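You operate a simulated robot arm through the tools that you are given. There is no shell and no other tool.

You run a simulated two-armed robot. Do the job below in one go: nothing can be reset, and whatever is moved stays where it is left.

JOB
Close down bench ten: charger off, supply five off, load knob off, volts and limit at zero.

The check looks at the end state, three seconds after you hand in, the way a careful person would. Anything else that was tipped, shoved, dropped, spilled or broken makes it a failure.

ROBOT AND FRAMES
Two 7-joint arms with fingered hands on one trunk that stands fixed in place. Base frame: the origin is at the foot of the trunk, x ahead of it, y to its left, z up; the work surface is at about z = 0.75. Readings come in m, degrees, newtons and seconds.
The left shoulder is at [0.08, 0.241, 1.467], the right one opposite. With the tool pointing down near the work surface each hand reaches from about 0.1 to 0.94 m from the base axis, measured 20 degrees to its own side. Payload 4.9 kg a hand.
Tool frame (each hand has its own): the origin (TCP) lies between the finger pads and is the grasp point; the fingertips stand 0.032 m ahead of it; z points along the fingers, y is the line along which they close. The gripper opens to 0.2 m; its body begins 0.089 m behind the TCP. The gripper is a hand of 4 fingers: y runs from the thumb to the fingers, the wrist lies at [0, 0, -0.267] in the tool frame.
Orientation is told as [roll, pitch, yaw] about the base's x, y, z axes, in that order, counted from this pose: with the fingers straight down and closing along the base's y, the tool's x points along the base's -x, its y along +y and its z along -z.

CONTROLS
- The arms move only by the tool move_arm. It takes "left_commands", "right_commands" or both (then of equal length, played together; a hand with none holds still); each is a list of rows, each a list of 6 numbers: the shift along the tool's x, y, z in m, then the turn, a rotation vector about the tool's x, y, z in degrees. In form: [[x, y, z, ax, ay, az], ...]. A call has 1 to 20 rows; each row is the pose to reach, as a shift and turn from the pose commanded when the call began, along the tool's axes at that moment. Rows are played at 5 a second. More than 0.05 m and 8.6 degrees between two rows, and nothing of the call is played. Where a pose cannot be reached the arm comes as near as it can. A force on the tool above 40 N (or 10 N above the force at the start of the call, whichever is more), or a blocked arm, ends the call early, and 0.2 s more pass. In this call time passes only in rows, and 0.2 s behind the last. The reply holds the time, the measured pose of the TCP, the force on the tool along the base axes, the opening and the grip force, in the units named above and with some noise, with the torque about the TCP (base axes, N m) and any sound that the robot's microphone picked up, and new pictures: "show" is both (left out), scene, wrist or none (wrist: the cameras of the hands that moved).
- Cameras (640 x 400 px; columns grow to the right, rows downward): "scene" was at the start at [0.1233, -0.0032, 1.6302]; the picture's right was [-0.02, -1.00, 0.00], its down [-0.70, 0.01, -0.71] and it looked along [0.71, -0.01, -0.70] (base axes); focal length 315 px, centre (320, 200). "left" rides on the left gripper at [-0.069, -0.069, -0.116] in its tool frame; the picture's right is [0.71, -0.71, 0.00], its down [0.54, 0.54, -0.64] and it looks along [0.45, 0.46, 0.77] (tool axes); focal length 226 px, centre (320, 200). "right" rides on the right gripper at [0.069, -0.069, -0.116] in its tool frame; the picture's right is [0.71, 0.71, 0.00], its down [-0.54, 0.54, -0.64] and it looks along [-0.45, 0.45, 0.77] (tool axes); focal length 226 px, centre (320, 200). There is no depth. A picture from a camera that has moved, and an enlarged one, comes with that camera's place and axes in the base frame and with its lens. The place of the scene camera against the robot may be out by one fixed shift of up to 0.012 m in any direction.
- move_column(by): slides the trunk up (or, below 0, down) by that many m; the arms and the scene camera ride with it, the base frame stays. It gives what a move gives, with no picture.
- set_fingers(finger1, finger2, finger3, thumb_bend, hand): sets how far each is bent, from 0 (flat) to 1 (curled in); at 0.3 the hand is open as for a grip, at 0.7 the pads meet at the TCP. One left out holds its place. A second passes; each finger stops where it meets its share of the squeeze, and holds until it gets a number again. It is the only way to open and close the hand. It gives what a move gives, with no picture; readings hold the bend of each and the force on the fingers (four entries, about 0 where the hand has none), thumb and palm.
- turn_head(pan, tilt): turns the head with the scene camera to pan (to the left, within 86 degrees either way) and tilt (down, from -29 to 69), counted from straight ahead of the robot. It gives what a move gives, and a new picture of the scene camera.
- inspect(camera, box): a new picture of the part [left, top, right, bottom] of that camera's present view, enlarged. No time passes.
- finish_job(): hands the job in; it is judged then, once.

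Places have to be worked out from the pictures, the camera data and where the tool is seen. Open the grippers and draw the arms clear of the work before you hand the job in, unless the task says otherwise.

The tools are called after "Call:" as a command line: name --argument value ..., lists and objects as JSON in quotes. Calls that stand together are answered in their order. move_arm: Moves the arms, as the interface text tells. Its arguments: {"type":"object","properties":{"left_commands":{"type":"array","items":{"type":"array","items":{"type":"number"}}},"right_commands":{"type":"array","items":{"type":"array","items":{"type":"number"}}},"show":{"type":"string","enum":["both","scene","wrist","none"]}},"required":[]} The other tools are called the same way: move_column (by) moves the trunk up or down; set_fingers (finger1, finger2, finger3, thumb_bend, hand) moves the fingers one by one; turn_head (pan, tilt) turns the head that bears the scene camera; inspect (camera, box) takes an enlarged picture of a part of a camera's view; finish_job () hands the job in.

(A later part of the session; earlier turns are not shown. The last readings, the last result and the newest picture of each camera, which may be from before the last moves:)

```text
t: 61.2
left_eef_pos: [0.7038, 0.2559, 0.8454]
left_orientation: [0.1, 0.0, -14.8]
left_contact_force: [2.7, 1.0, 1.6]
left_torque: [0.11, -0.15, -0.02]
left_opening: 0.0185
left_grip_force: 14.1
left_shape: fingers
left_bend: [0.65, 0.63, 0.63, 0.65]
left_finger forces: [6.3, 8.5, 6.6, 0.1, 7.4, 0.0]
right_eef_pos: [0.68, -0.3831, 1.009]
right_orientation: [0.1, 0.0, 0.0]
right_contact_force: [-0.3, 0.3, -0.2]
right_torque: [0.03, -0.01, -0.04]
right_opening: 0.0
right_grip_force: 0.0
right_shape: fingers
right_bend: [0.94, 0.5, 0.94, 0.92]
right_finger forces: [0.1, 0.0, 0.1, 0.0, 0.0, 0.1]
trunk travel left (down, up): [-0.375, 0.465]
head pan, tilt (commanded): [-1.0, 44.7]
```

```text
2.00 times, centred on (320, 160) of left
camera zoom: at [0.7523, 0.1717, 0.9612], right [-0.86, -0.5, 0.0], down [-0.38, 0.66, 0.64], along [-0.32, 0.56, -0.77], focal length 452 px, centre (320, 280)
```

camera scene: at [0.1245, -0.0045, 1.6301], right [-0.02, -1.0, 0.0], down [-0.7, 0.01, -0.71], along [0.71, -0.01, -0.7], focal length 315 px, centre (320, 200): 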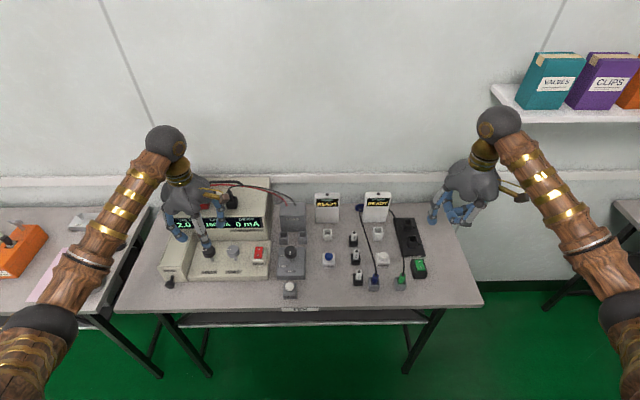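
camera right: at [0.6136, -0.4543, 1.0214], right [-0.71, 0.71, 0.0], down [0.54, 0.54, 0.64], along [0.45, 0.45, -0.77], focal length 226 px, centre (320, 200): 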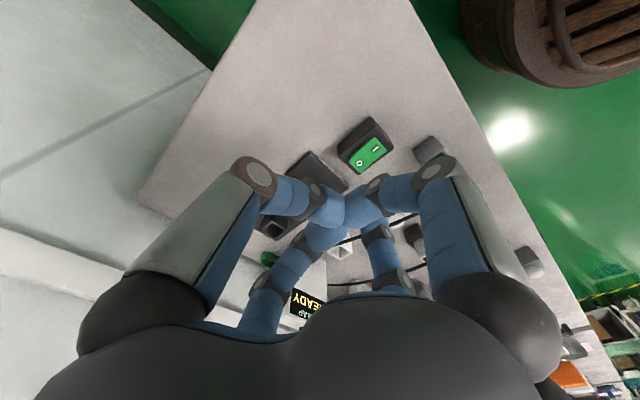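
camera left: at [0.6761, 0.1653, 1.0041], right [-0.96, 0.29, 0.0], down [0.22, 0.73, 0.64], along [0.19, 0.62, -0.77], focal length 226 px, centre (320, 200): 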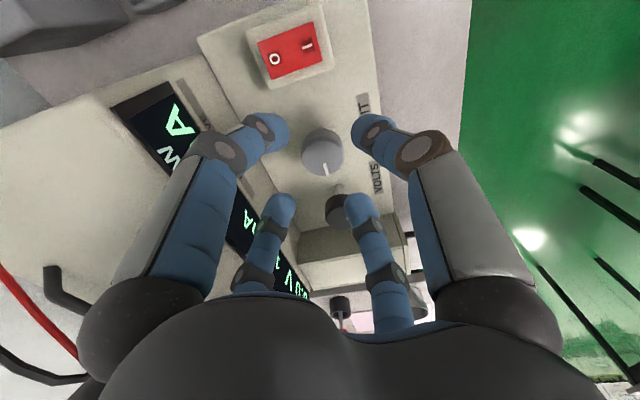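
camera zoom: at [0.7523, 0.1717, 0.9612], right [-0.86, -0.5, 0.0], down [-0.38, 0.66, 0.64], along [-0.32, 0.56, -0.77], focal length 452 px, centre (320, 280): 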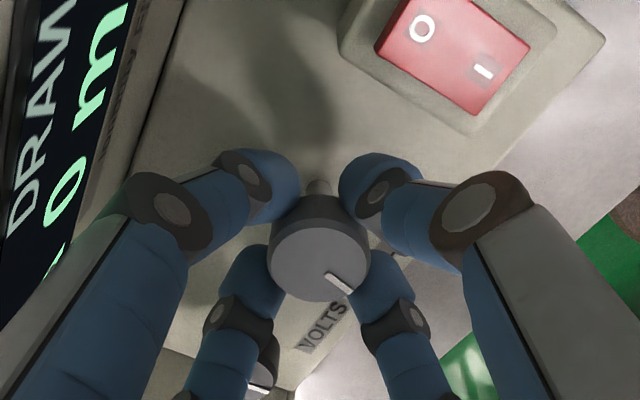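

Still following with no stop; pointer near 173 degrees. I open slightly, swing back and take one last grip to reach the stop.

Call:
set_fingers --hand "left" --finger1 0.6 --finger2 0.6 --finger3 0.6 --thumb_bend 0.6

Call:
move_arm --left_commands '[[0, 0, 0, 0, 0, 7], [0, 0, 0, 0, 0, 14], [0, 0, 0, 0, 0, 21], [0, 0, 0, 0, 0, 28], [0, 0, 0, 0, 0, 35], [0, 0, 0, 0, 0, 40]]' --show "none"

Call:
set_fingers --hand "left" --finger1 0.68 --finger2 0.68 --finger3 0.68 --thumb_bend 0.68

Call:
inspect --camera "left" --box '[270, 140, 370, 230]'

Call:
move_arm --left_commands '[[0, 0, 0, 0, 0, -4], [0, 0, 0, 0, 0, -8], [0, 0, 0, 0, 0, -12]]' --show "none"

Call:
inspect --camera "left" --box '[270, 140, 370, 230]'

```text
t: 62.2
left_eef_pos: [0.7029, 0.2555, 0.8448]
left_orientation: [-0.1, 0.0, -15.0]
left_contact_force: [-0.3, -0.7, -0.8]
left_torque: [0.01, 0.01, 0.03]
left_opening: 0.0328
left_grip_force: 0.1
left_shape: fingers
left_bend: [0.6, 0.6, 0.6, 0.6]
left_finger forces: [0.0, 0.1, 0.1, 0.0, 0.1, 0.0]
right_eef_pos: [0.6814, -0.3825, 1.0104]
right_orientation: [0.0, 0.0, 0.0]
right_contact_force: [-0.8, -0.8, -0.6]
right_torque: [0.03, 0.01, 0.01]
right_opening: 0.0002
right_grip_force: 0.0
right_shape: fingers
right_bend: [0.94, 0.5, 0.94, 0.92]
right_finger forces: [0.0, 0.0, 0.0, 0.2, 0.1, 0.1]
trunk travel left (down, up): [-0.375, 0.465]
head pan, tilt (commanded): [-1.0, 44.7]
```

```text
t: 63.6
left_eef_pos: [0.7028, 0.2563, 0.8445]
left_orientation: [0.0, 0.0, -55.1]
left_contact_force: [0.7, 0.6, 0.0]
left_torque: [-0.01, -0.02, -0.02]
left_opening: 0.033
left_grip_force: 0.1
left_shape: fingers
left_bend: [0.6, 0.6, 0.6, 0.6]
left_finger forces: [0.0, 0.0, 0.1, 0.1, 0.0, 0.0]
right_eef_pos: [0.6806, -0.3836, 1.0101]
right_orientation: [0.0, 0.1, 0.1]
right_contact_force: [0.2, -0.4, 0.7]
right_torque: [0.0, 0.0, 0.01]
right_opening: 0.0
right_grip_force: 0.1
right_shape: fingers
right_bend: [0.94, 0.5, 0.94, 0.92]
right_finger forces: [0.1, 0.1, 0.0, 0.0, 0.0, 0.0]
trunk travel left (down, up): [-0.375, 0.465]
head pan, tilt (commanded): [-1.0, 44.7]
```

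```text
t: 64.6
left_eef_pos: [0.7033, 0.2565, 0.8453]
left_orientation: [-0.1, 0.1, -55.0]
left_contact_force: [-1.2, -0.6, 0.9]
left_torque: [0.0, 0.08, 0.02]
left_opening: 0.0199
left_grip_force: 13.4
left_shape: fingers
left_bend: [0.65, 0.64, 0.63, 0.65]
left_finger forces: [5.1, 6.4, 7.2, 0.0, 8.7, 0.1]
right_eef_pos: [0.6809, -0.3833, 1.0102]
right_orientation: [-0.1, 0.0, 0.0]
right_contact_force: [0.0, 0.3, 0.0]
right_torque: [0.0, 0.0, 0.01]
right_opening: 0.0003
right_grip_force: 0.1
right_shape: fingers
right_bend: [0.94, 0.5, 0.94, 0.92]
right_finger forces: [0.1, 0.0, 0.1, 0.0, 0.1, 0.0]
trunk travel left (down, up): [-0.375, 0.465]
head pan, tilt (commanded): [-1.0, 44.7]
```

```text
4.44 times, centred on (320, 185) of left
camera zoom: at [0.686, 0.1608, 0.9617], right [-0.98, 0.17, 0.0], down [0.13, 0.75, 0.64], along [0.11, 0.63, -0.77], focal length 1005 px, centre (320, 267)
```

zoom: 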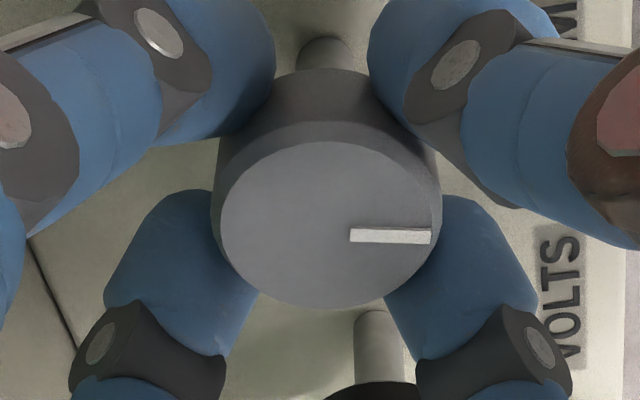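

```text
t: 65.4
left_eef_pos: [0.7029, 0.2569, 0.8453]
left_orientation: [0.1, 0.0, -42.9]
left_contact_force: [-1.7, 2.9, 2.5]
left_torque: [0.14, 0.05, -0.02]
left_opening: 0.0197
left_grip_force: 14.0
left_shape: fingers
left_bend: [0.65, 0.64, 0.63, 0.65]
left_finger forces: [5.0, 7.8, 7.9, 0.1, 7.8, 0.0]
right_eef_pos: [0.6801, -0.3832, 1.0086]
right_orientation: [0.0, 0.0, -0.1]
right_contact_force: [0.4, 0.4, -0.9]
right_torque: [-0.05, 0.0, 0.04]
right_opening: 0.0001
right_grip_force: 0.1
right_shape: fingers
right_bend: [0.94, 0.5, 0.94, 0.92]
right_finger forces: [0.0, 0.1, 0.0, 0.0, 0.0, 0.0]
trunk travel left (down, up): [-0.375, 0.465]
head pan, tilt (commanded): [-1.0, 44.7]
```

```text
4.44 times, centred on (320, 185) of left
camera zoom: at [0.7067, 0.1591, 0.9616], right [-1.0, -0.04, 0.0], down [-0.03, 0.77, 0.64], along [-0.02, 0.64, -0.77], focal length 1005 px, centre (320, 267)
```

zoom: 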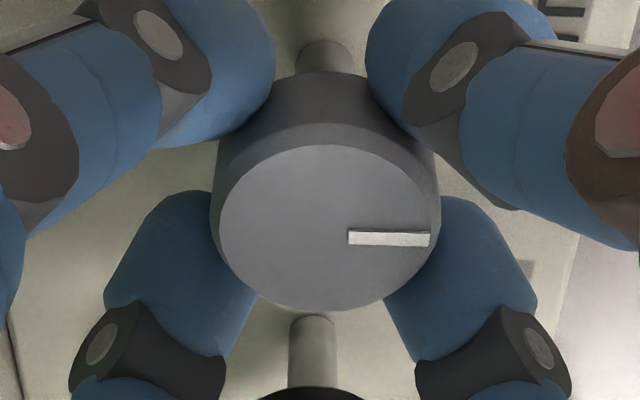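

The knob still follows without a stop (about 178 degrees now). I turn a further 8 degrees gently, watching the torque.

Call:
move_arm --left_commands '[[0, 0, 0, 0, 0, -3], [0, 0, 0, 0, 0, -6], [0, 0, 0, 0, 0, -8]]' --show "none"

Call:
inspect --camera "left" --box '[270, 140, 370, 230]'

Call:
inspect --camera "scene" --box '[160, 190, 280, 300]'

```text
t: 66.2
left_eef_pos: [0.7027, 0.2557, 0.8466]
left_orientation: [0.2, 0.1, -34.9]
left_contact_force: [-0.5, 4.9, 4.0]
left_torque: [0.22, 0.04, -0.13]
left_opening: 0.0184
left_grip_force: 14.4
left_shape: fingers
left_bend: [0.65, 0.64, 0.63, 0.65]
left_finger forces: [5.5, 8.8, 6.7, 0.0, 7.1, 0.0]
right_eef_pos: [0.6807, -0.3838, 1.0109]
right_orientation: [0.1, 0.1, 0.0]
right_contact_force: [0.2, -0.7, -1.4]
right_torque: [0.02, 0.0, 0.02]
right_opening: 0.0
right_grip_force: 0.1
right_shape: fingers
right_bend: [0.94, 0.5, 0.94, 0.92]
right_finger forces: [0.1, 0.0, 0.0, 0.0, 0.0, 0.0]
trunk travel left (down, up): [-0.375, 0.465]
head pan, tilt (commanded): [-1.0, 44.7]
```

```text
4.44 times, centred on (320, 185) of left
camera zoom: at [0.7198, 0.1605, 0.9616], right [-0.98, -0.17, 0.0], down [-0.13, 0.75, 0.64], along [-0.11, 0.63, -0.77], focal length 1005 px, centre (320, 267)
```

zoom: 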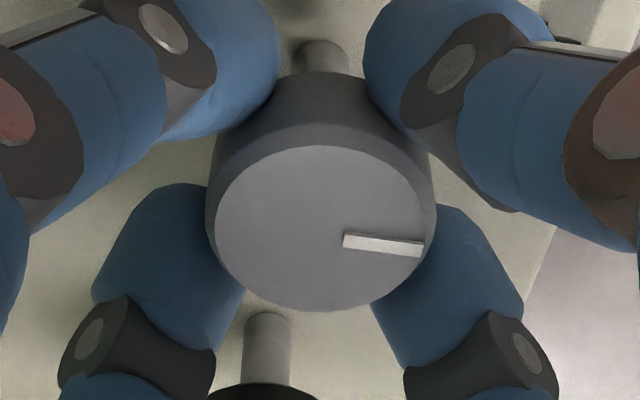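

```text
3.64 times, centred on (220, 245) of scene
camera zoom: at [0.1228, -0.003, 1.6302], right [-0.02, -1.0, 0.0], down [-0.7, 0.01, -0.71], along [0.71, -0.01, -0.7], focal length 1144 px, centre (684, 36)
```

zoom: 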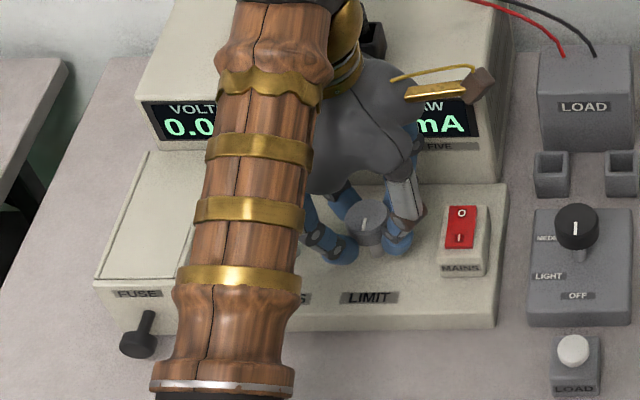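

The torque rose and the pointer lagged the hand, so the limit knob is at its stop. I release, lift clear, and draw the left hand back and left to read the display.

Call:
set_fingers --hand "left" --finger1 0.57 --finger2 0.57 --finger3 0.57 --thumb_bend 0.57

Call:
move_arm --left_commands '[[0, 0, -0.03, 0, 0, 0], [0, 0, -0.07, 0, 0, 0], [0, 0, -0.11, 0, 0, 0], [0, 0, -0.15, 0, 0, 0], [0.036, 0.016, -0.17, 0, 0, -6], [0.071, 0.032, -0.19, 0, 0, -12], [0.107, 0.048, -0.21, 0, 0, -18], [0.142, 0.064, -0.23, 0, 0, -24], [0.178, 0.08, -0.25, 0, 0, -30], [0.213, 0.095, -0.27, 0, 0, -35]]' --show "scene"

Call:
inspect --camera "scene" --box '[160, 190, 280, 290]'

```text
t: 67.2
left_eef_pos: [0.7022, 0.2557, 0.8454]
left_orientation: [0.1, 0.0, -35.0]
left_contact_force: [-0.2, 0.4, 0.1]
left_torque: [0.01, 0.01, 0.01]
left_opening: 0.047
left_grip_force: 0.1
left_shape: fingers
left_bend: [0.56, 0.56, 0.56, 0.56]
left_finger forces: [0.1, 0.0, 0.0, 0.0, 0.1, 0.1]
right_eef_pos: [0.6798, -0.3839, 1.0101]
right_orientation: [0.0, 0.0, 0.0]
right_contact_force: [0.3, 0.3, 0.5]
right_torque: [-0.01, -0.02, -0.01]
right_opening: 0.0
right_grip_force: 0.2
right_shape: fingers
right_bend: [0.94, 0.5, 0.94, 0.92]
right_finger forces: [0.0, 0.1, 0.0, 0.1, 0.0, 0.0]
trunk travel left (down, up): [-0.375, 0.465]
head pan, tilt (commanded): [-1.0, 44.7]
```

```text
t: 69.4
left_eef_pos: [0.582, 0.4582, 1.1169]
left_orientation: [0.0, -0.2, 0.0]
left_contact_force: [0.5, 0.4, 0.2]
left_torque: [0.0, -0.02, 0.0]
left_opening: 0.0475
left_grip_force: 0.1
left_shape: fingers
left_bend: [0.56, 0.56, 0.56, 0.56]
left_finger forces: [0.1, 0.0, 0.0, 0.0, 0.1, 0.0]
right_eef_pos: [0.6802, -0.3826, 1.011]
right_orientation: [0.0, -0.1, 0.1]
right_contact_force: [-0.1, -0.5, -0.5]
right_torque: [0.04, -0.06, 0.01]
right_opening: 0.0
right_grip_force: 0.1
right_shape: fingers
right_bend: [0.94, 0.5, 0.94, 0.92]
right_finger forces: [0.1, 0.1, 0.0, 0.0, 0.0, 0.1]
trunk travel left (down, up): [-0.375, 0.465]
head pan, tilt (commanded): [-1.0, 44.7]
camera scene: at [0.1215, -0.0023, 1.6303], right [-0.02, -1.0, 0.0], down [-0.7, 0.01, -0.71], along [0.71, -0.01, -0.7], focal length 315 px, centre (320, 200)
```

scene: 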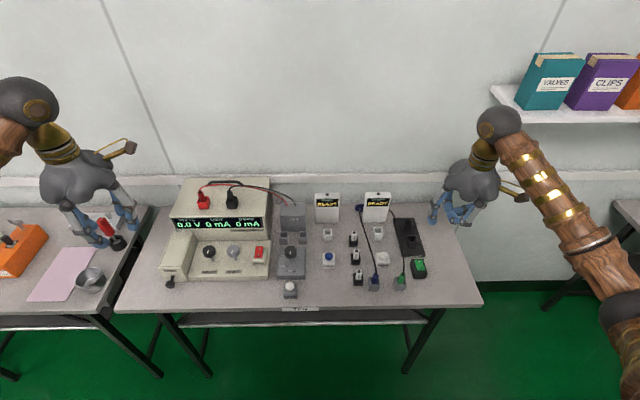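

```text
4.00 times, centred on (220, 240) of scene
camera zoom: at [0.1215, -0.0023, 1.6303], right [-0.02, -1.0, 0.0], down [-0.7, 0.01, -0.71], along [0.71, -0.01, -0.7], focal length 1258 px, centre (720, 40)
```

zoom: 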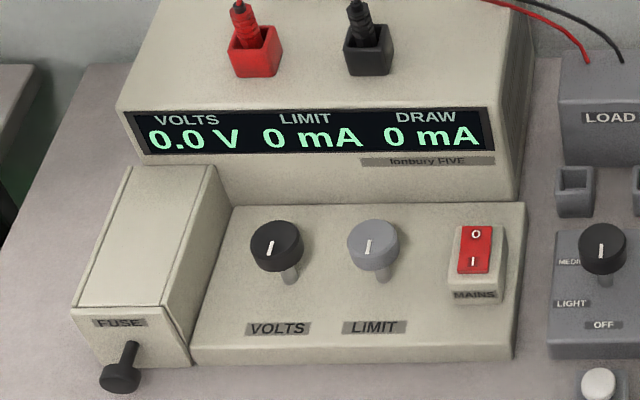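

The display now shows 0.0 V and 0 mA with both pointers at their stops. For the mains rocker I want a finger pointing forward (+x) from a palm held in front of the switch; I test whether finger1 is the one on that side.

Call:
set_fingers --hand "right" --finger1 0.5 --finger2 1.0 --finger3 1.0 --thumb_bend 1.0

Call:
inspect --camera "scene" --box '[410, 100, 540, 240]'

Call:
inspect --camera "right" --box '[0, 0, 640, 400]'

```text
t: 70.4
left_eef_pos: [0.5834, 0.459, 1.1159]
left_orientation: [0.1, 0.0, 0.0]
left_contact_force: [0.4, 0.0, 0.7]
left_torque: [-0.01, 0.0, 0.0]
left_opening: 0.0473
left_grip_force: 0.1
left_shape: fingers
left_bend: [0.56, 0.56, 0.56, 0.56]
left_finger forces: [0.0, 0.0, 0.1, 0.0, 0.0, 0.0]
right_eef_pos: [0.6808, -0.3834, 1.0101]
right_orientation: [-0.1, -0.1, 0.0]
right_contact_force: [-0.3, 0.1, 0.6]
right_torque: [0.01, -0.02, 0.02]
right_opening: 0.0573
right_grip_force: 0.0
right_shape: fingers
right_bend: [0.5, 0.78, 0.97, 0.92]
right_finger forces: [0.1, 0.1, 0.0, 0.0, 0.1, 0.1]
trunk travel left (down, up): [-0.375, 0.465]
head pan, tilt (commanded): [-1.0, 44.7]
```

```text
2.86 times, centred on (475, 170) of scene
camera zoom: at [0.1231, -0.0031, 1.6302], right [-0.02, -1.0, 0.0], down [-0.7, 0.01, -0.71], along [0.71, -0.01, -0.7], focal length 899 px, centre (-123, 286)
```

zoom: 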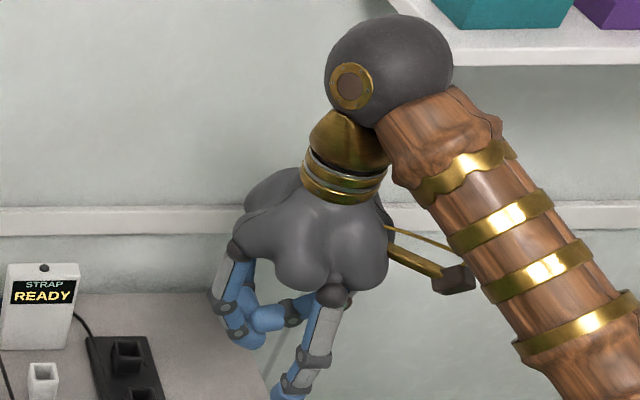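

```text
1.00 times, centred on (320, 200) of right (not enlarged: the box is as wide or as high as the picture)
camera zoom: at [0.613, -0.4518, 1.1269], right [-0.71, 0.71, 0.0], down [0.54, 0.54, 0.64], along [0.45, 0.45, -0.77], focal length 226 px, centre (320, 200)
```

zoom: 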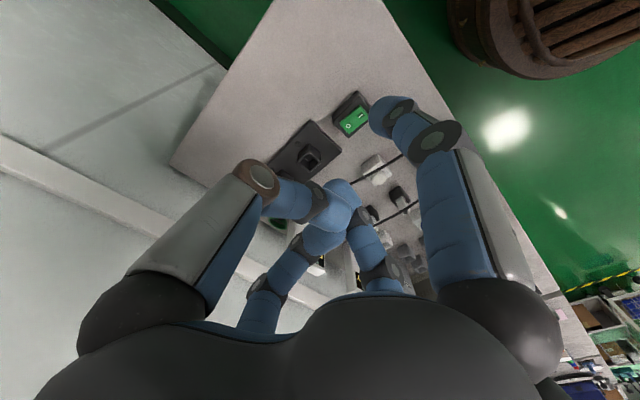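

Finger1 is on the near side, so finger3 is the forward one. I set finger3 out with the rest curled, and carry the right hand high over the bench to in front of the mains switch.

Call:
set_fingers --hand "right" --finger1 1.0 --finger2 1.0 --finger3 0.5 --thumb_bend 1.0

Call:
move_arm --right_commands '[[0, 0, -0.05, 0, 0, 0], [0, 0, -0.1, 0, 0, 0], [0.002, 0.0465, -0.1, 0, 0, 0], [0.004, 0.093, -0.1, 0, 0, 0], [0.006, 0.1395, -0.1, 0, 0, 0], [0.008, 0.186, -0.1, 0, 0, 0], [0.01, 0.2325, -0.1, 0, 0, 0], [0.012, 0.279, -0.1, 0, 0, 0], [0.015, 0.3255, -0.1, 0, 0, 0], [0.018, 0.372, -0.1, 0, 0, 0], [0.021, 0.4185, -0.1, 0, 0, 0], [0.024, 0.465, -0.1, 0, 0, 0], [0.027, 0.5115, -0.1, 0, 0, 0], [0.029, 0.5605, -0.1, 0, 0, 0], [0.029, 0.5605, -0.06, 0, 0, 0], [0.029, 0.5605, -0.02, 0, 0, 0], [0.029, 0.5605, 0.02, 0, 0, 0], [0.029, 0.5605, 0.06, 0, 0, 0]]' --show "both"

Call:
inspect --camera "scene" --box '[200, 180, 320, 290]'

Call:
inspect --camera "right" --box '[230, 80, 430, 260]'

```text
t: 71.4
left_eef_pos: [0.5848, 0.4575, 1.1174]
left_orientation: [0.1, 0.0, 0.0]
left_contact_force: [0.5, -0.4, 0.3]
left_torque: [0.01, 0.01, 0.02]
left_opening: 0.047
left_grip_force: 0.1
left_shape: fingers
left_bend: [0.56, 0.56, 0.56, 0.56]
left_finger forces: [0.0, 0.0, 0.0, 0.1, 0.1, 0.1]
right_eef_pos: [0.681, -0.3841, 1.0098]
right_orientation: [0.0, -0.1, 0.0]
right_contact_force: [-0.1, -0.4, -0.2]
right_torque: [-0.01, -0.01, 0.02]
right_opening: 0.0296
right_grip_force: 0.1
right_shape: fingers
right_bend: [0.91, 0.88, 0.5, 1.0]
right_finger forces: [0.0, 0.0, 0.0, 0.1, 0.0, 0.1]
trunk travel left (down, up): [-0.375, 0.465]
head pan, tilt (commanded): [-1.0, 44.7]
```

```text
t: 75.2
left_eef_pos: [0.583, 0.4583, 1.1167]
left_orientation: [0.0, 0.1, 0.0]
left_contact_force: [-0.6, -0.3, 0.3]
left_torque: [0.01, 0.01, -0.02]
left_opening: 0.0471
left_grip_force: 0.1
left_shape: fingers
left_bend: [0.56, 0.56, 0.56, 0.56]
left_finger forces: [0.0, 0.1, 0.0, 0.0, 0.0, 0.0]
right_eef_pos: [0.6551, 0.1733, 0.9464]
right_orientation: [0.0, -0.1, 0.0]
right_contact_force: [0.3, 0.4, 0.2]
right_torque: [0.03, 0.0, -0.02]
right_opening: 0.0295
right_grip_force: 0.1
right_shape: fingers
right_bend: [0.91, 0.88, 0.5, 1.0]
right_finger forces: [0.1, 0.0, 0.0, 0.1, 0.2, 0.0]
trunk travel left (down, up): [-0.375, 0.465]
head pan, tilt (commanded): [-1.0, 44.7]
camera scene: at [0.1239, -0.0034, 1.6302], right [-0.02, -1.0, 0.0], down [-0.7, 0.01, -0.71], along [0.71, -0.01, -0.7], focal length 315 px, centre (320, 200)
camera right: at [0.5865, 0.1044, 1.0641], right [-0.71, 0.71, 0.0], down [0.54, 0.54, 0.64], along [0.45, 0.45, -0.77], focal length 226 px, centre (320, 200)
```

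scene: 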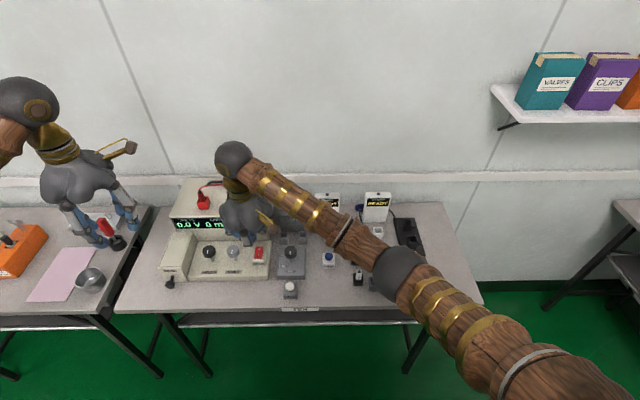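
right: 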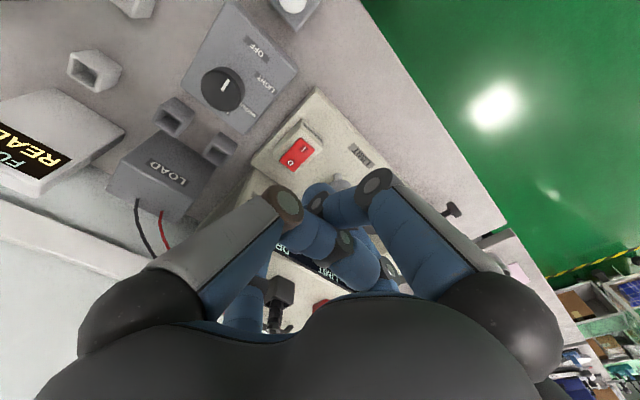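

```text
3.64 times, centred on (260, 235) of scene
camera zoom: at [0.1239, -0.0034, 1.6302], right [-0.02, -1.0, 0.0], down [-0.7, 0.01, -0.71], along [0.71, -0.01, -0.7], focal length 1144 px, centre (538, 73)
```

zoom: 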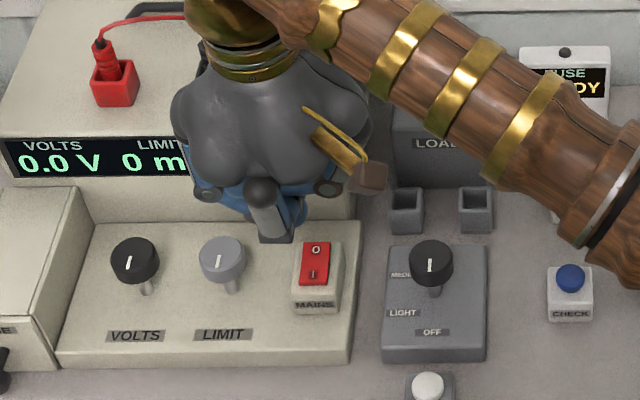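

```text
2.22 times, centred on (330, 170) of right
camera zoom: at [0.5865, 0.1044, 1.0641], right [-0.71, 0.71, 0.0], down [0.54, 0.54, 0.64], along [0.45, 0.45, -0.77], focal length 502 px, centre (298, 267)
```

zoom: 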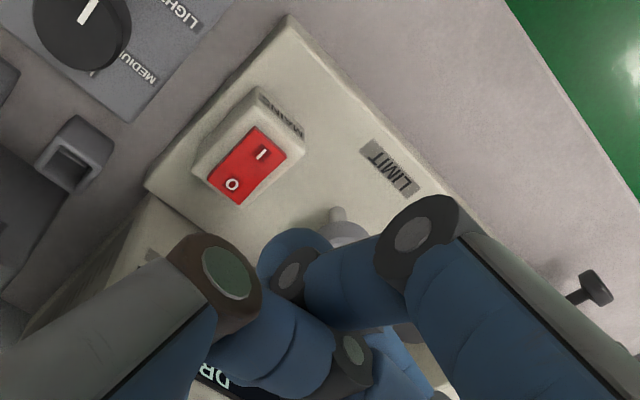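

The rocker's "O" shows at (0.712, 0.180, 0.823), agreeing with before, but the curled thumb hides finger3's tip. I straighten the thumb to 0.5 (it will hang over empty panel) so the wrist camera can see the poking tip.

Call:
set_fingers --hand "right" --thumb_bend 0.5

Call:
inspect --camera "right" --box '[200, 80, 420, 260]'

```text
t: 76.2
left_eef_pos: [0.5834, 0.4592, 1.1154]
left_orientation: [0.0, 0.0, 0.1]
left_contact_force: [0.4, -1.5, 0.1]
left_torque: [0.0, 0.01, -0.01]
left_opening: 0.0472
left_grip_force: 0.1
left_shape: fingers
left_bend: [0.56, 0.56, 0.56, 0.56]
left_finger forces: [0.0, 0.1, 0.0, 0.0, 0.1, 0.1]
right_eef_pos: [0.654, 0.1745, 0.9475]
right_orientation: [0.0, -0.1, 0.1]
right_contact_force: [1.0, -0.1, -1.1]
right_torque: [0.0, 0.02, 0.0]
right_opening: 0.0268
right_grip_force: 0.0
right_shape: fingers
right_bend: [0.91, 0.88, 0.5, 0.92]
right_finger forces: [0.1, 0.0, 0.1, 0.1, 0.0, 0.0]
trunk travel left (down, up): [-0.375, 0.465]
head pan, tilt (commanded): [-1.0, 44.7]
```

```text
2.22 times, centred on (310, 170) of right
camera zoom: at [0.586, 0.1048, 1.0645], right [-0.71, 0.71, 0.0], down [0.54, 0.54, 0.64], along [0.45, 0.45, -0.77], focal length 502 px, centre (342, 267)
```

zoom: 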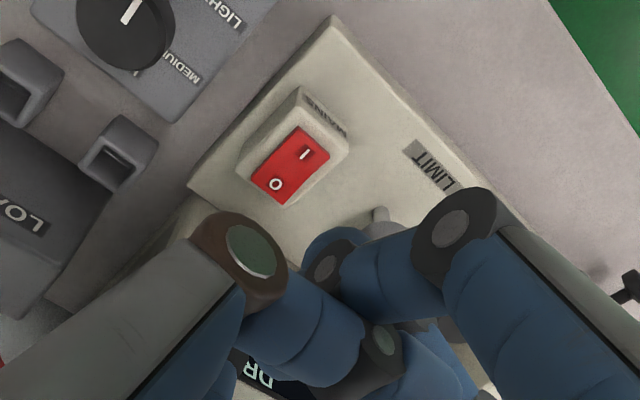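

The thumb is caught behind the other curled fingers. I open all to 0.5; at that shape the others will hang over bare panel, clear of the knobs.

Call:
set_fingers --hand "right" --finger1 0.5 --finger2 0.5 --finger3 0.5 --thumb_bend 0.5

Call:
inspect --camera "right" --box '[200, 80, 420, 260]'

Call:
inspect --camera "scene" --box '[200, 180, 320, 290]'

```text
t: 77.2
left_eef_pos: [0.5843, 0.4583, 1.1176]
left_orientation: [0.0, 0.1, -0.1]
left_contact_force: [0.2, 0.2, -0.1]
left_torque: [0.02, 0.02, 0.0]
left_opening: 0.0472
left_grip_force: 0.0
left_shape: fingers
left_bend: [0.56, 0.56, 0.56, 0.56]
left_finger forces: [0.0, 0.0, 0.1, 0.1, 0.0, 0.1]
right_eef_pos: [0.6539, 0.1736, 0.9477]
right_orientation: [0.0, 0.1, 0.0]
right_contact_force: [0.2, -0.2, 0.6]
right_torque: [-0.02, -0.01, -0.04]
right_opening: 0.0686
right_grip_force: 0.0
right_shape: fingers
right_bend: [0.5, 0.5, 0.5, 0.5]
right_finger forces: [0.0, 0.0, 0.0, 0.1, 0.0, 0.0]
trunk travel left (down, up): [-0.375, 0.465]
head pan, tilt (commanded): [-1.0, 44.7]
```

```text
2.22 times, centred on (310, 170) of right
camera zoom: at [0.5859, 0.1048, 1.0645], right [-0.71, 0.71, 0.0], down [0.54, 0.54, 0.64], along [0.45, 0.45, -0.77], focal length 502 px, centre (342, 267)
```

zoom: 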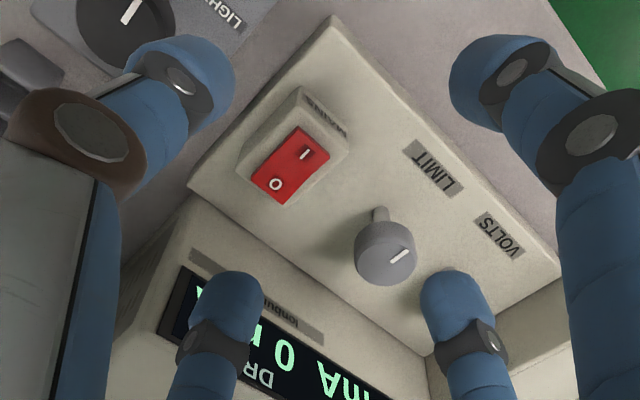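

```text
3.64 times, centred on (260, 235) of scene
camera zoom: at [0.1233, -0.0029, 1.6302], right [-0.02, -1.0, 0.0], down [-0.7, 0.01, -0.71], along [0.71, -0.01, -0.7], focal length 1144 px, centre (538, 73)
```

zoom: 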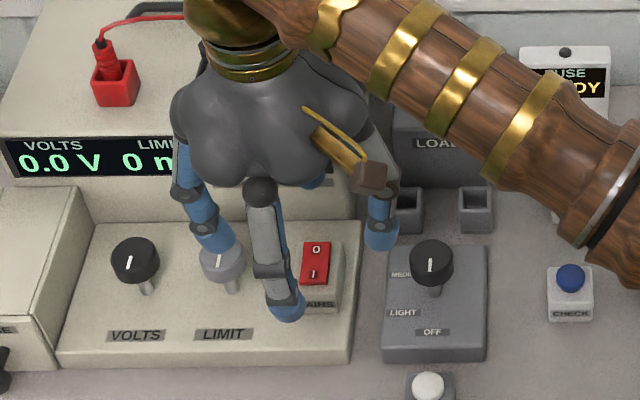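

Now finger3's tip and the rocker are both visible. I shift 5-6 mm left and come down until the tip is about 1.5 cm above the O end.

Call:
move_arm --right_commands '[[0.001, 0.003, 0.02, 0, 0, 0], [0.0015, 0.0055, 0.04, 0, 0, 0], [0.0015, 0.0055, 0.06, 0, 0, 0]]' --show "none"

Call:
inspect --camera "right" --box '[200, 80, 420, 260]'

Call:
inspect --camera "scene" --box '[200, 200, 320, 310]'

```text
t: 78.0
left_eef_pos: [0.5836, 0.459, 1.1165]
left_orientation: [0.0, 0.0, 0.0]
left_contact_force: [1.0, -0.3, 0.2]
left_torque: [-0.02, 0.0, 0.01]
left_opening: 0.0472
left_grip_force: 0.0
left_shape: fingers
left_bend: [0.56, 0.56, 0.56, 0.56]
left_finger forces: [0.0, 0.0, 0.0, 0.0, 0.1, 0.0]
right_eef_pos: [0.6508, 0.1815, 0.8899]
right_orientation: [0.0, 0.1, 0.0]
right_contact_force: [0.9, 0.1, 0.4]
right_torque: [0.0, 0.03, -0.02]
right_opening: 0.0686
right_grip_force: 0.0
right_shape: fingers
right_bend: [0.5, 0.5, 0.5, 0.5]
right_finger forces: [0.0, 0.0, 0.0, 0.0, 0.0, 0.0]
trunk travel left (down, up): [-0.375, 0.465]
head pan, tilt (commanded): [-1.0, 44.7]
```

```text
2.22 times, centred on (310, 170) of right
camera zoom: at [0.5832, 0.1128, 1.0058], right [-0.71, 0.71, 0.0], down [0.54, 0.54, 0.64], along [0.45, 0.45, -0.77], focal length 502 px, centre (342, 267)
```

zoom: 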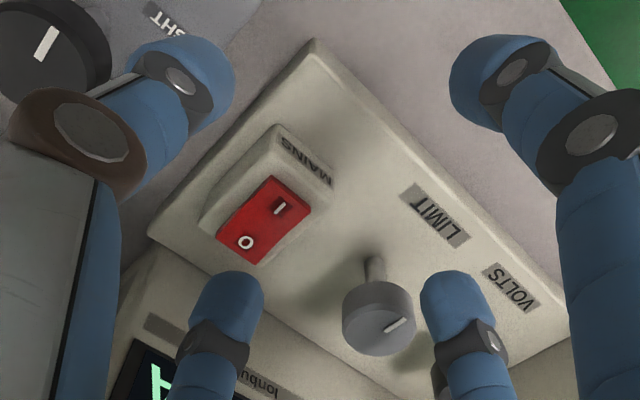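

```text
3.64 times, centred on (260, 255) of scene
camera zoom: at [0.1234, -0.003, 1.6302], right [-0.02, -1.0, 0.0], down [-0.7, 0.01, -0.71], along [0.71, -0.01, -0.7], focal length 1144 px, centre (538, 0)
```

zoom: 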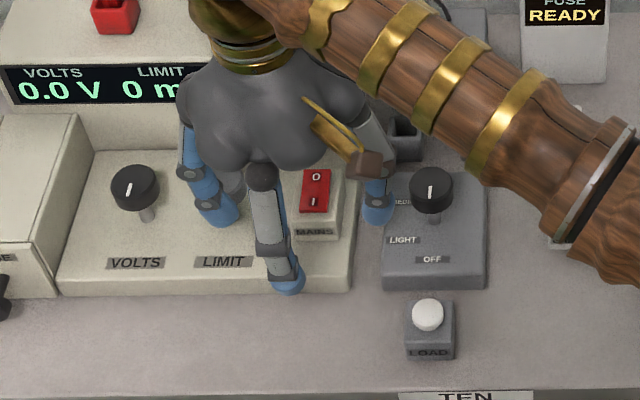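

The tip lines up with the O end, about 2 cm above it. I descend in small steps, moving 2 mm further out towards the end of the rocker.

Call:
move_arm --right_commands '[[-0.001, -0.001, 0.006, 0, 0, 0], [-0.002, -0.001, 0.011, 0, 0, 0], [-0.002, -0.001, 0.015, 0, 0, 0]]' --show "none"

Call:
inspect --camera "right" --box '[200, 120, 360, 260]'

```text
t: 78.8
left_eef_pos: [0.5833, 0.4588, 1.1172]
left_orientation: [0.1, 0.0, 0.0]
left_contact_force: [-0.2, -0.1, -0.2]
left_torque: [0.06, -0.02, -0.01]
left_opening: 0.047
left_grip_force: 0.1
left_shape: fingers
left_bend: [0.56, 0.56, 0.56, 0.56]
left_finger forces: [0.1, 0.0, 0.0, 0.0, 0.1, 0.0]
right_eef_pos: [0.6519, 0.1814, 0.8744]
right_orientation: [0.0, 0.0, 0.0]
right_contact_force: [-0.3, 0.7, 0.3]
right_torque: [0.0, 0.01, -0.02]
right_opening: 0.0686
right_grip_force: 0.1
right_shape: fingers
right_bend: [0.5, 0.5, 0.5, 0.5]
right_finger forces: [0.1, 0.1, 0.0, 0.0, 0.1, 0.0]
trunk travel left (down, up): [-0.375, 0.465]
head pan, tilt (commanded): [-1.0, 44.7]
```

```text
2.86 times, centred on (280, 190) of right
camera zoom: at [0.5848, 0.1123, 0.9914], right [-0.71, 0.71, 0.0], down [0.54, 0.54, 0.64], along [0.45, 0.45, -0.77], focal length 646 px, centre (434, 229)
```

zoom: 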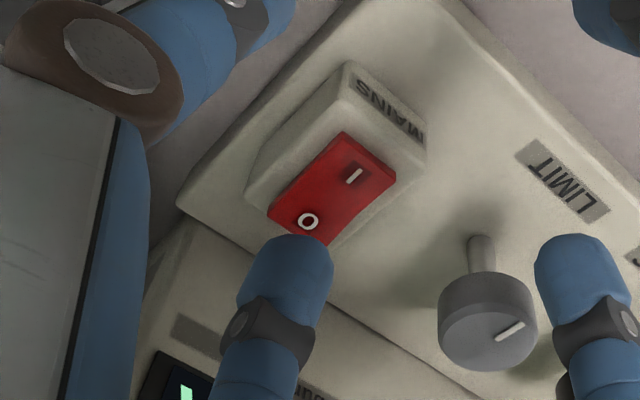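

The tip is nearly on the end of the rocker with no contact yet. I go down in 2 mm steps.

Call:
move_arm --right_commands '[[0, 0, 0.002, 0, 0, 0], [0, 0, 0.004, 0, 0, 0], [0, 0, 0.006, 0, 0, 0]]' --show "none"

Call:
inspect --camera "right" --box '[200, 120, 360, 260]'

```text
t: 79.6
left_eef_pos: [0.5839, 0.4602, 1.1175]
left_orientation: [0.1, 0.0, 0.0]
left_contact_force: [-0.5, 0.5, 0.2]
left_torque: [-0.06, -0.02, -0.02]
left_opening: 0.0471
left_grip_force: 0.0
left_shape: fingers
left_bend: [0.56, 0.56, 0.56, 0.56]
left_finger forces: [0.1, 0.1, 0.0, 0.0, 0.0, 0.0]
right_eef_pos: [0.6527, 0.1805, 0.8678]
right_orientation: [0.0, -0.1, -0.1]
right_contact_force: [0.6, 0.2, -0.7]
right_torque: [-0.02, 0.0, 0.0]
right_opening: 0.0686
right_grip_force: 0.0
right_shape: fingers
right_bend: [0.5, 0.5, 0.5, 0.5]
right_finger forces: [0.0, 0.1, 0.1, 0.0, 0.0, 0.1]
trunk travel left (down, up): [-0.375, 0.465]
head pan, tilt (commanded): [-1.0, 44.7]
```

```text
2.86 times, centred on (280, 190) of right
camera zoom: at [0.5848, 0.1119, 0.9845], right [-0.71, 0.71, 0.0], down [0.54, 0.54, 0.64], along [0.45, 0.45, -0.77], focal length 646 px, centre (434, 229)
```

zoom: 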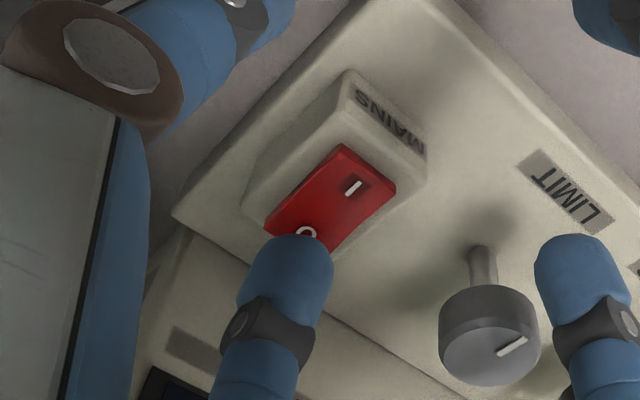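

The tip now covers the O mark. I keep pressing in 2 mm steps.

Call:
move_arm --right_commands '[[0, 0, 0.002, 0, 0, 0], [0, 0, 0.004, 0, 0, 0], [0, 0, 0.006, 0, 0, 0]]' --show "none"

Call:
inspect --camera "right" --box '[200, 120, 360, 260]'

```text
t: 80.4
left_eef_pos: [0.5837, 0.4577, 1.1176]
left_orientation: [0.0, 0.0, 0.1]
left_contact_force: [0.2, 0.2, -0.9]
left_torque: [0.0, -0.01, -0.03]
left_opening: 0.0473
left_grip_force: 0.1
left_shape: fingers
left_bend: [0.56, 0.56, 0.56, 0.56]
left_finger forces: [0.1, 0.1, 0.0, 0.1, 0.0, 0.0]
right_eef_pos: [0.6506, 0.1824, 0.8611]
right_orientation: [0.0, 0.0, 0.1]
right_contact_force: [0.1, 0.0, 0.2]
right_torque: [0.0, -0.02, 0.01]
right_opening: 0.0686
right_grip_force: 0.1
right_shape: fingers
right_bend: [0.5, 0.5, 0.5, 0.5]
right_finger forces: [0.1, 0.0, 0.0, 0.1, 0.0, 0.0]
trunk travel left (down, up): [-0.375, 0.465]
head pan, tilt (commanded): [-1.0, 44.7]
heard: click
```

```text
2.86 times, centred on (280, 190) of right
camera zoom: at [0.5838, 0.1134, 0.9776], right [-0.71, 0.71, 0.0], down [0.54, 0.54, 0.64], along [0.45, 0.45, -0.77], focal length 646 px, centre (434, 229)
```

zoom: 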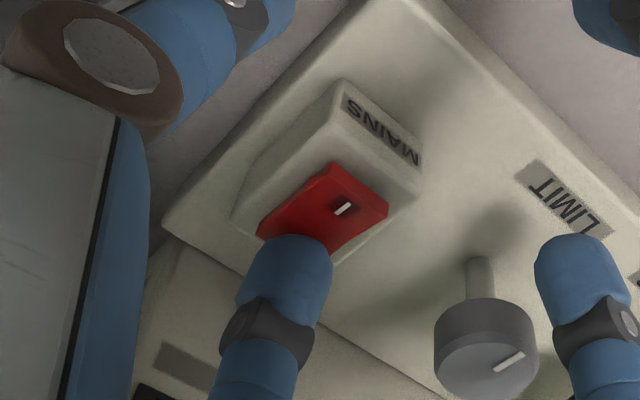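

A click: the mains rocker has flipped, its "I" end now raised. I lift straight up and draw the right hand away to its own side.

Call:
move_arm --right_commands '[[0, 0, -0.02, 0, 0, 0], [0, 0, -0.06, 0, 0, 0], [0, 0, -0.1, 0, 0, 0], [0, 0, -0.15, 0, 0, 0], [0, 0, -0.2, 0, 0, 0], [0, 0, -0.25, 0, 0, 0], [0.01, -0.045, -0.27, 0, 0, 0], [0.02, -0.09, -0.28, 0, 0, 0], [0.03, -0.135, -0.28, 0, 0, 0], [0.04, -0.18, -0.28, 0, 0, 0], [0.05, -0.225, -0.28, 0, 0, 0], [0.06, -0.27, -0.28, 0, 0, 0], [0.07, -0.315, -0.28, 0, 0, 0], [0.08, -0.36, -0.28, 0, 0, 0], [0.09, -0.405, -0.28, 0, 0, 0], [0.1, -0.45, -0.28, 0, 0, 0], [0.1, -0.49, -0.28, 0, 0, 0], [0.1, -0.53, -0.28, 0, 0, 0]]' --show "scene"

Call:
inspect --camera "scene" --box '[160, 190, 320, 310]'

Call:
inspect --camera "scene" --box '[290, 180, 450, 310]'

```text
refused: row 7 steps farther than a row can; nothing moved
```

```text
3.33 times, centred on (240, 250) of scene
camera zoom: at [0.1232, -0.0029, 1.6302], right [-0.02, -1.0, 0.0], down [-0.7, 0.01, -0.71], along [0.71, -0.01, -0.7], focal length 1049 px, centre (587, 33)
```

zoom: 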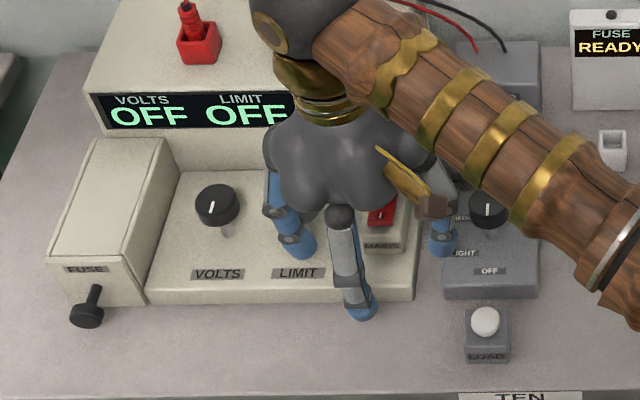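

```text
3.08 times, centred on (370, 245) of scene
camera zoom: at [0.1232, -0.0029, 1.6302], right [-0.02, -1.0, 0.0], down [-0.7, 0.01, -0.71], along [0.71, -0.01, -0.7], focal length 968 px, centre (166, 62)
```

zoom: 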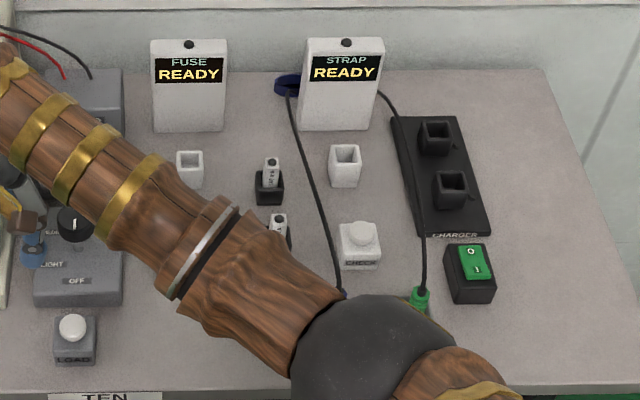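

The display now says OFF. The retreat was refused for one step being too long, so I send it again with shorter steps.

Call:
move_arm --right_commands '[[0, 0, -0.02, 0, 0, 0], [0, 0, -0.06, 0, 0, 0], [0, 0, -0.1, 0, 0, 0], [0, 0, -0.145, 0, 0, 0], [0, 0, -0.19, 0, 0, 0], [0, 0, -0.235, 0, 0, 0], [0, -0.03, -0.26, 0, 0, 0], [0.005, -0.07, -0.27, 0, 0, 0], [0.01, -0.115, -0.27, 0, 0, 0], [0.015, -0.16, -0.27, 0, 0, 0], [0.02, -0.205, -0.27, 0, 0, 0], [0.025, -0.25, -0.27, 0, 0, 0], [0.03, -0.295, -0.27, 0, 0, 0], [0.035, -0.34, -0.27, 0, 0, 0], [0.04, -0.385, -0.27, 0, 0, 0], [0.045, -0.43, -0.27, 0, 0, 0], [0.05, -0.475, -0.27, 0, 0, 0], [0.055, -0.52, -0.27, 0, 0, 0]]' --show "scene"

Call:
inspect --camera "scene" --box '[160, 190, 320, 310]'

Call:
inspect --camera "scene" --box '[290, 180, 450, 310]'

```text
t: 84.2
left_eef_pos: [0.5836, 0.4577, 1.1182]
left_orientation: [0.0, -0.1, 0.0]
left_contact_force: [0.2, -0.4, -0.3]
left_torque: [0.0, -0.01, 0.0]
left_opening: 0.0473
left_grip_force: 0.1
left_shape: fingers
left_bend: [0.56, 0.56, 0.56, 0.56]
left_finger forces: [0.0, 0.0, 0.0, 0.0, 0.0, 0.0]
right_eef_pos: [0.5963, -0.337, 1.1349]
right_orientation: [0.1, 0.0, 0.2]
right_contact_force: [-0.1, -0.2, 0.4]
right_torque: [0.03, 0.03, 0.01]
right_opening: 0.0689
right_grip_force: 0.1
right_shape: fingers
right_bend: [0.5, 0.5, 0.5, 0.5]
right_finger forces: [0.1, 0.0, 0.0, 0.0, 0.0, 0.0]
trunk travel left (down, up): [-0.375, 0.465]
head pan, tilt (commanded): [-1.0, 44.7]
camera scene: at [0.1222, -0.005, 1.6303], right [-0.02, -1.0, 0.0], down [-0.7, 0.01, -0.71], along [0.71, -0.01, -0.7], focal length 315 px, centre (320, 200)
```

scene: 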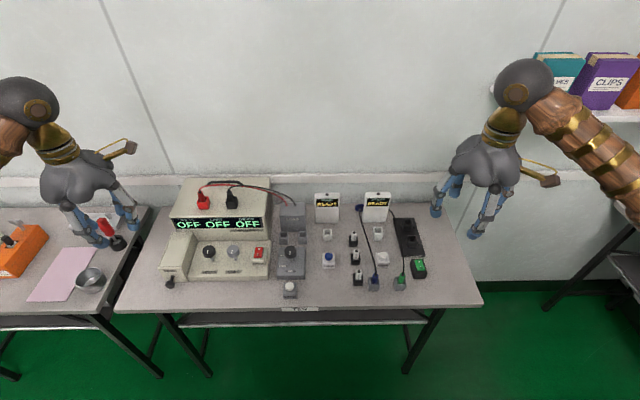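

```text
3.33 times, centred on (240, 250) of scene
camera zoom: at [0.1222, -0.005, 1.6303], right [-0.02, -1.0, 0.0], down [-0.7, 0.01, -0.71], along [0.71, -0.01, -0.7], focal length 1049 px, centre (587, 33)
```

zoom: 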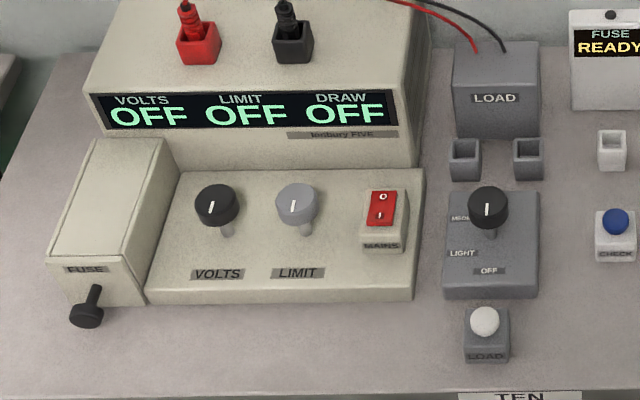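

```text
3.08 times, centred on (370, 245) of scene
camera zoom: at [0.1222, -0.005, 1.6303], right [-0.02, -1.0, 0.0], down [-0.7, 0.01, -0.71], along [0.71, -0.01, -0.7], focal length 968 px, centre (166, 62)
```

zoom: 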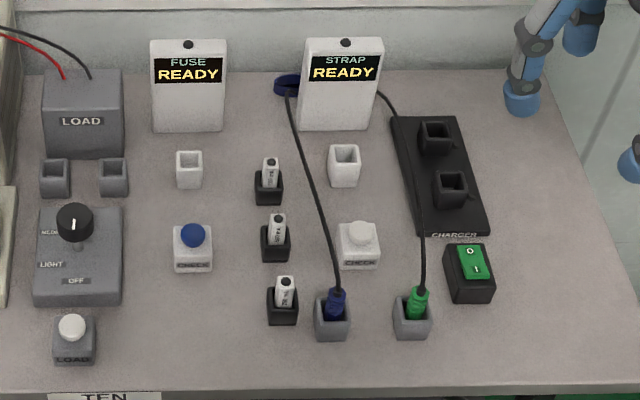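

Everything reads off. I take one last close look at the load pointer to be sure it sits squarely on OFF, and at the two rockers.

Call:
inspect --camera "scene" --box '[275, 235, 310, 285]'

Call:
inspect --camera "scene" --box '[190, 230, 275, 280]'

```text
8.00 times, centred on (292, 260) of scene
camera zoom: at [0.1222, -0.005, 1.6303], right [-0.02, -1.0, 0.0], down [-0.7, 0.01, -0.71], along [0.71, -0.01, -0.7], focal length 2517 px, centre (540, -280)
```

zoom: 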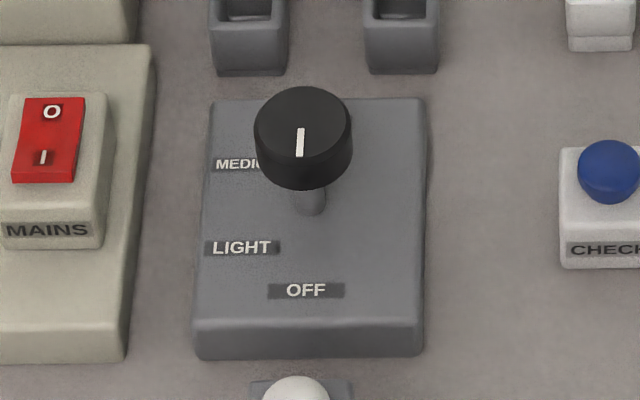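

```text
7.53 times, centred on (232, 255) of scene
camera zoom: at [0.1222, -0.005, 1.6303], right [-0.02, -1.0, 0.0], down [-0.7, 0.01, -0.71], along [0.71, -0.01, -0.7], focal length 2369 px, centre (979, -214)
```

zoom: 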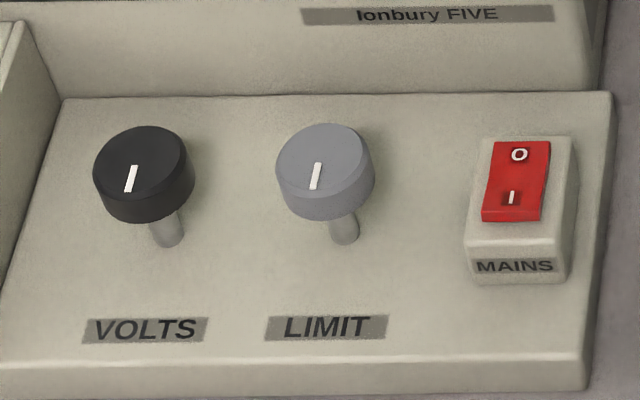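

The load pointer is within a degree or two of OFF, volts and limit are at their stops, and both rockers have the O end down. I open both hands and draw the arms further back, clear of the bench.

Call:
set_fingers --hand "right" --finger1 0.3 --finger2 0.3 --finger3 0.3 --thumb_bend 0.3

Call:
set_fingers --hand "left" --finger1 0.3 --finger2 0.3 --finger3 0.3 --thumb_bend 0.3

Call:
move_arm --left_commands '[[0.02, 0.01, -0.02, 0, 0, 0], [0.05, 0.02, -0.04, 0, 0, 0], [0.08, 0.03, -0.06, 0, 0, 0], [0.11, 0.04, -0.07, 0, 0, 0]]' --right_commands '[[0.02, -0.01, -0.02, 0, 0, 0], [0.05, -0.02, -0.04, 0, 0, 0], [0.08, -0.03, -0.06, 0, 0, 0], [0.11, -0.04, -0.07, 0, 0, 0]]' --show "scene"

```text
t: 85.2
left_eef_pos: [0.585, 0.4582, 1.1173]
left_orientation: [0.0, 0.0, 0.0]
left_contact_force: [-0.4, 0.5, 0.7]
left_torque: [0.0, 0.02, 0.0]
left_opening: 0.047
left_grip_force: 0.1
left_shape: fingers
left_bend: [0.56, 0.56, 0.56, 0.56]
left_finger forces: [0.0, 0.0, 0.0, 0.0, 0.0, 0.0]
right_eef_pos: [0.5969, -0.3364, 1.1349]
right_orientation: [0.0, 0.0, -0.1]
right_contact_force: [-0.5, 0.8, -1.1]
right_torque: [-0.01, 0.0, 0.01]
right_opening: 0.1398
right_grip_force: 0.0
right_shape: fingers
right_bend: [0.3, 0.3, 0.3, 0.3]
right_finger forces: [0.0, 0.0, 0.0, 0.1, 0.0, 0.1]
trunk travel left (down, up): [-0.375, 0.465]
head pan, tilt (commanded): [-1.0, 44.7]
```

```text
t: 86.2
left_eef_pos: [0.5835, 0.4584, 1.1167]
left_orientation: [0.0, 0.0, 0.1]
left_contact_force: [-0.5, 0.1, 0.0]
left_torque: [0.01, 0.0, -0.03]
left_opening: 0.1398
left_grip_force: 0.2
left_shape: fingers
left_bend: [0.3, 0.3, 0.3, 0.3]
left_finger forces: [0.0, 0.0, 0.0, 0.0, 0.0, 0.1]
right_eef_pos: [0.5967, -0.3358, 1.1341]
right_orientation: [0.0, 0.1, -0.1]
right_contact_force: [0.7, -0.7, -0.6]
right_torque: [-0.01, -0.03, -0.02]
right_opening: 0.1396
right_grip_force: 0.0
right_shape: fingers
right_bend: [0.3, 0.3, 0.3, 0.3]
right_finger forces: [0.0, 0.0, 0.0, 0.0, 0.1, 0.1]
trunk travel left (down, up): [-0.375, 0.465]
head pan, tilt (commanded): [-1.0, 44.7]
```

```text
t: 87.2
left_eef_pos: [0.4685, 0.4959, 1.1866]
left_orientation: [0.1, -0.1, -0.1]
left_contact_force: [-0.6, 0.2, 0.5]
left_torque: [0.02, -0.07, -0.04]
left_opening: 0.1399
left_grip_force: 0.1
left_shape: fingers
left_bend: [0.3, 0.3, 0.3, 0.3]
left_finger forces: [0.0, 0.0, 0.1, 0.1, 0.1, 0.0]
right_eef_pos: [0.482, -0.3768, 1.2077]
right_orientation: [0.0, 0.0, 0.0]
right_contact_force: [-0.9, -0.4, 0.3]
right_torque: [-0.02, -0.05, 0.0]
right_opening: 0.1399
right_grip_force: 0.0
right_shape: fingers
right_bend: [0.3, 0.3, 0.3, 0.3]
right_finger forces: [0.0, 0.0, 0.0, 0.0, 0.0, 0.0]
trunk travel left (down, up): [-0.375, 0.465]
head pan, tilt (commanded): [-1.0, 44.7]
camera scene: at [0.1188, -0.0033, 1.6305], right [-0.02, -1.0, 0.0], down [-0.7, 0.01, -0.71], along [0.71, -0.01, -0.7], focal length 315 px, centre (320, 200)
```

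scene: 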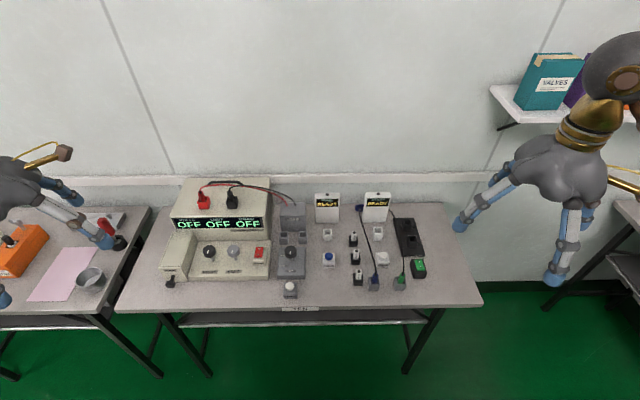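

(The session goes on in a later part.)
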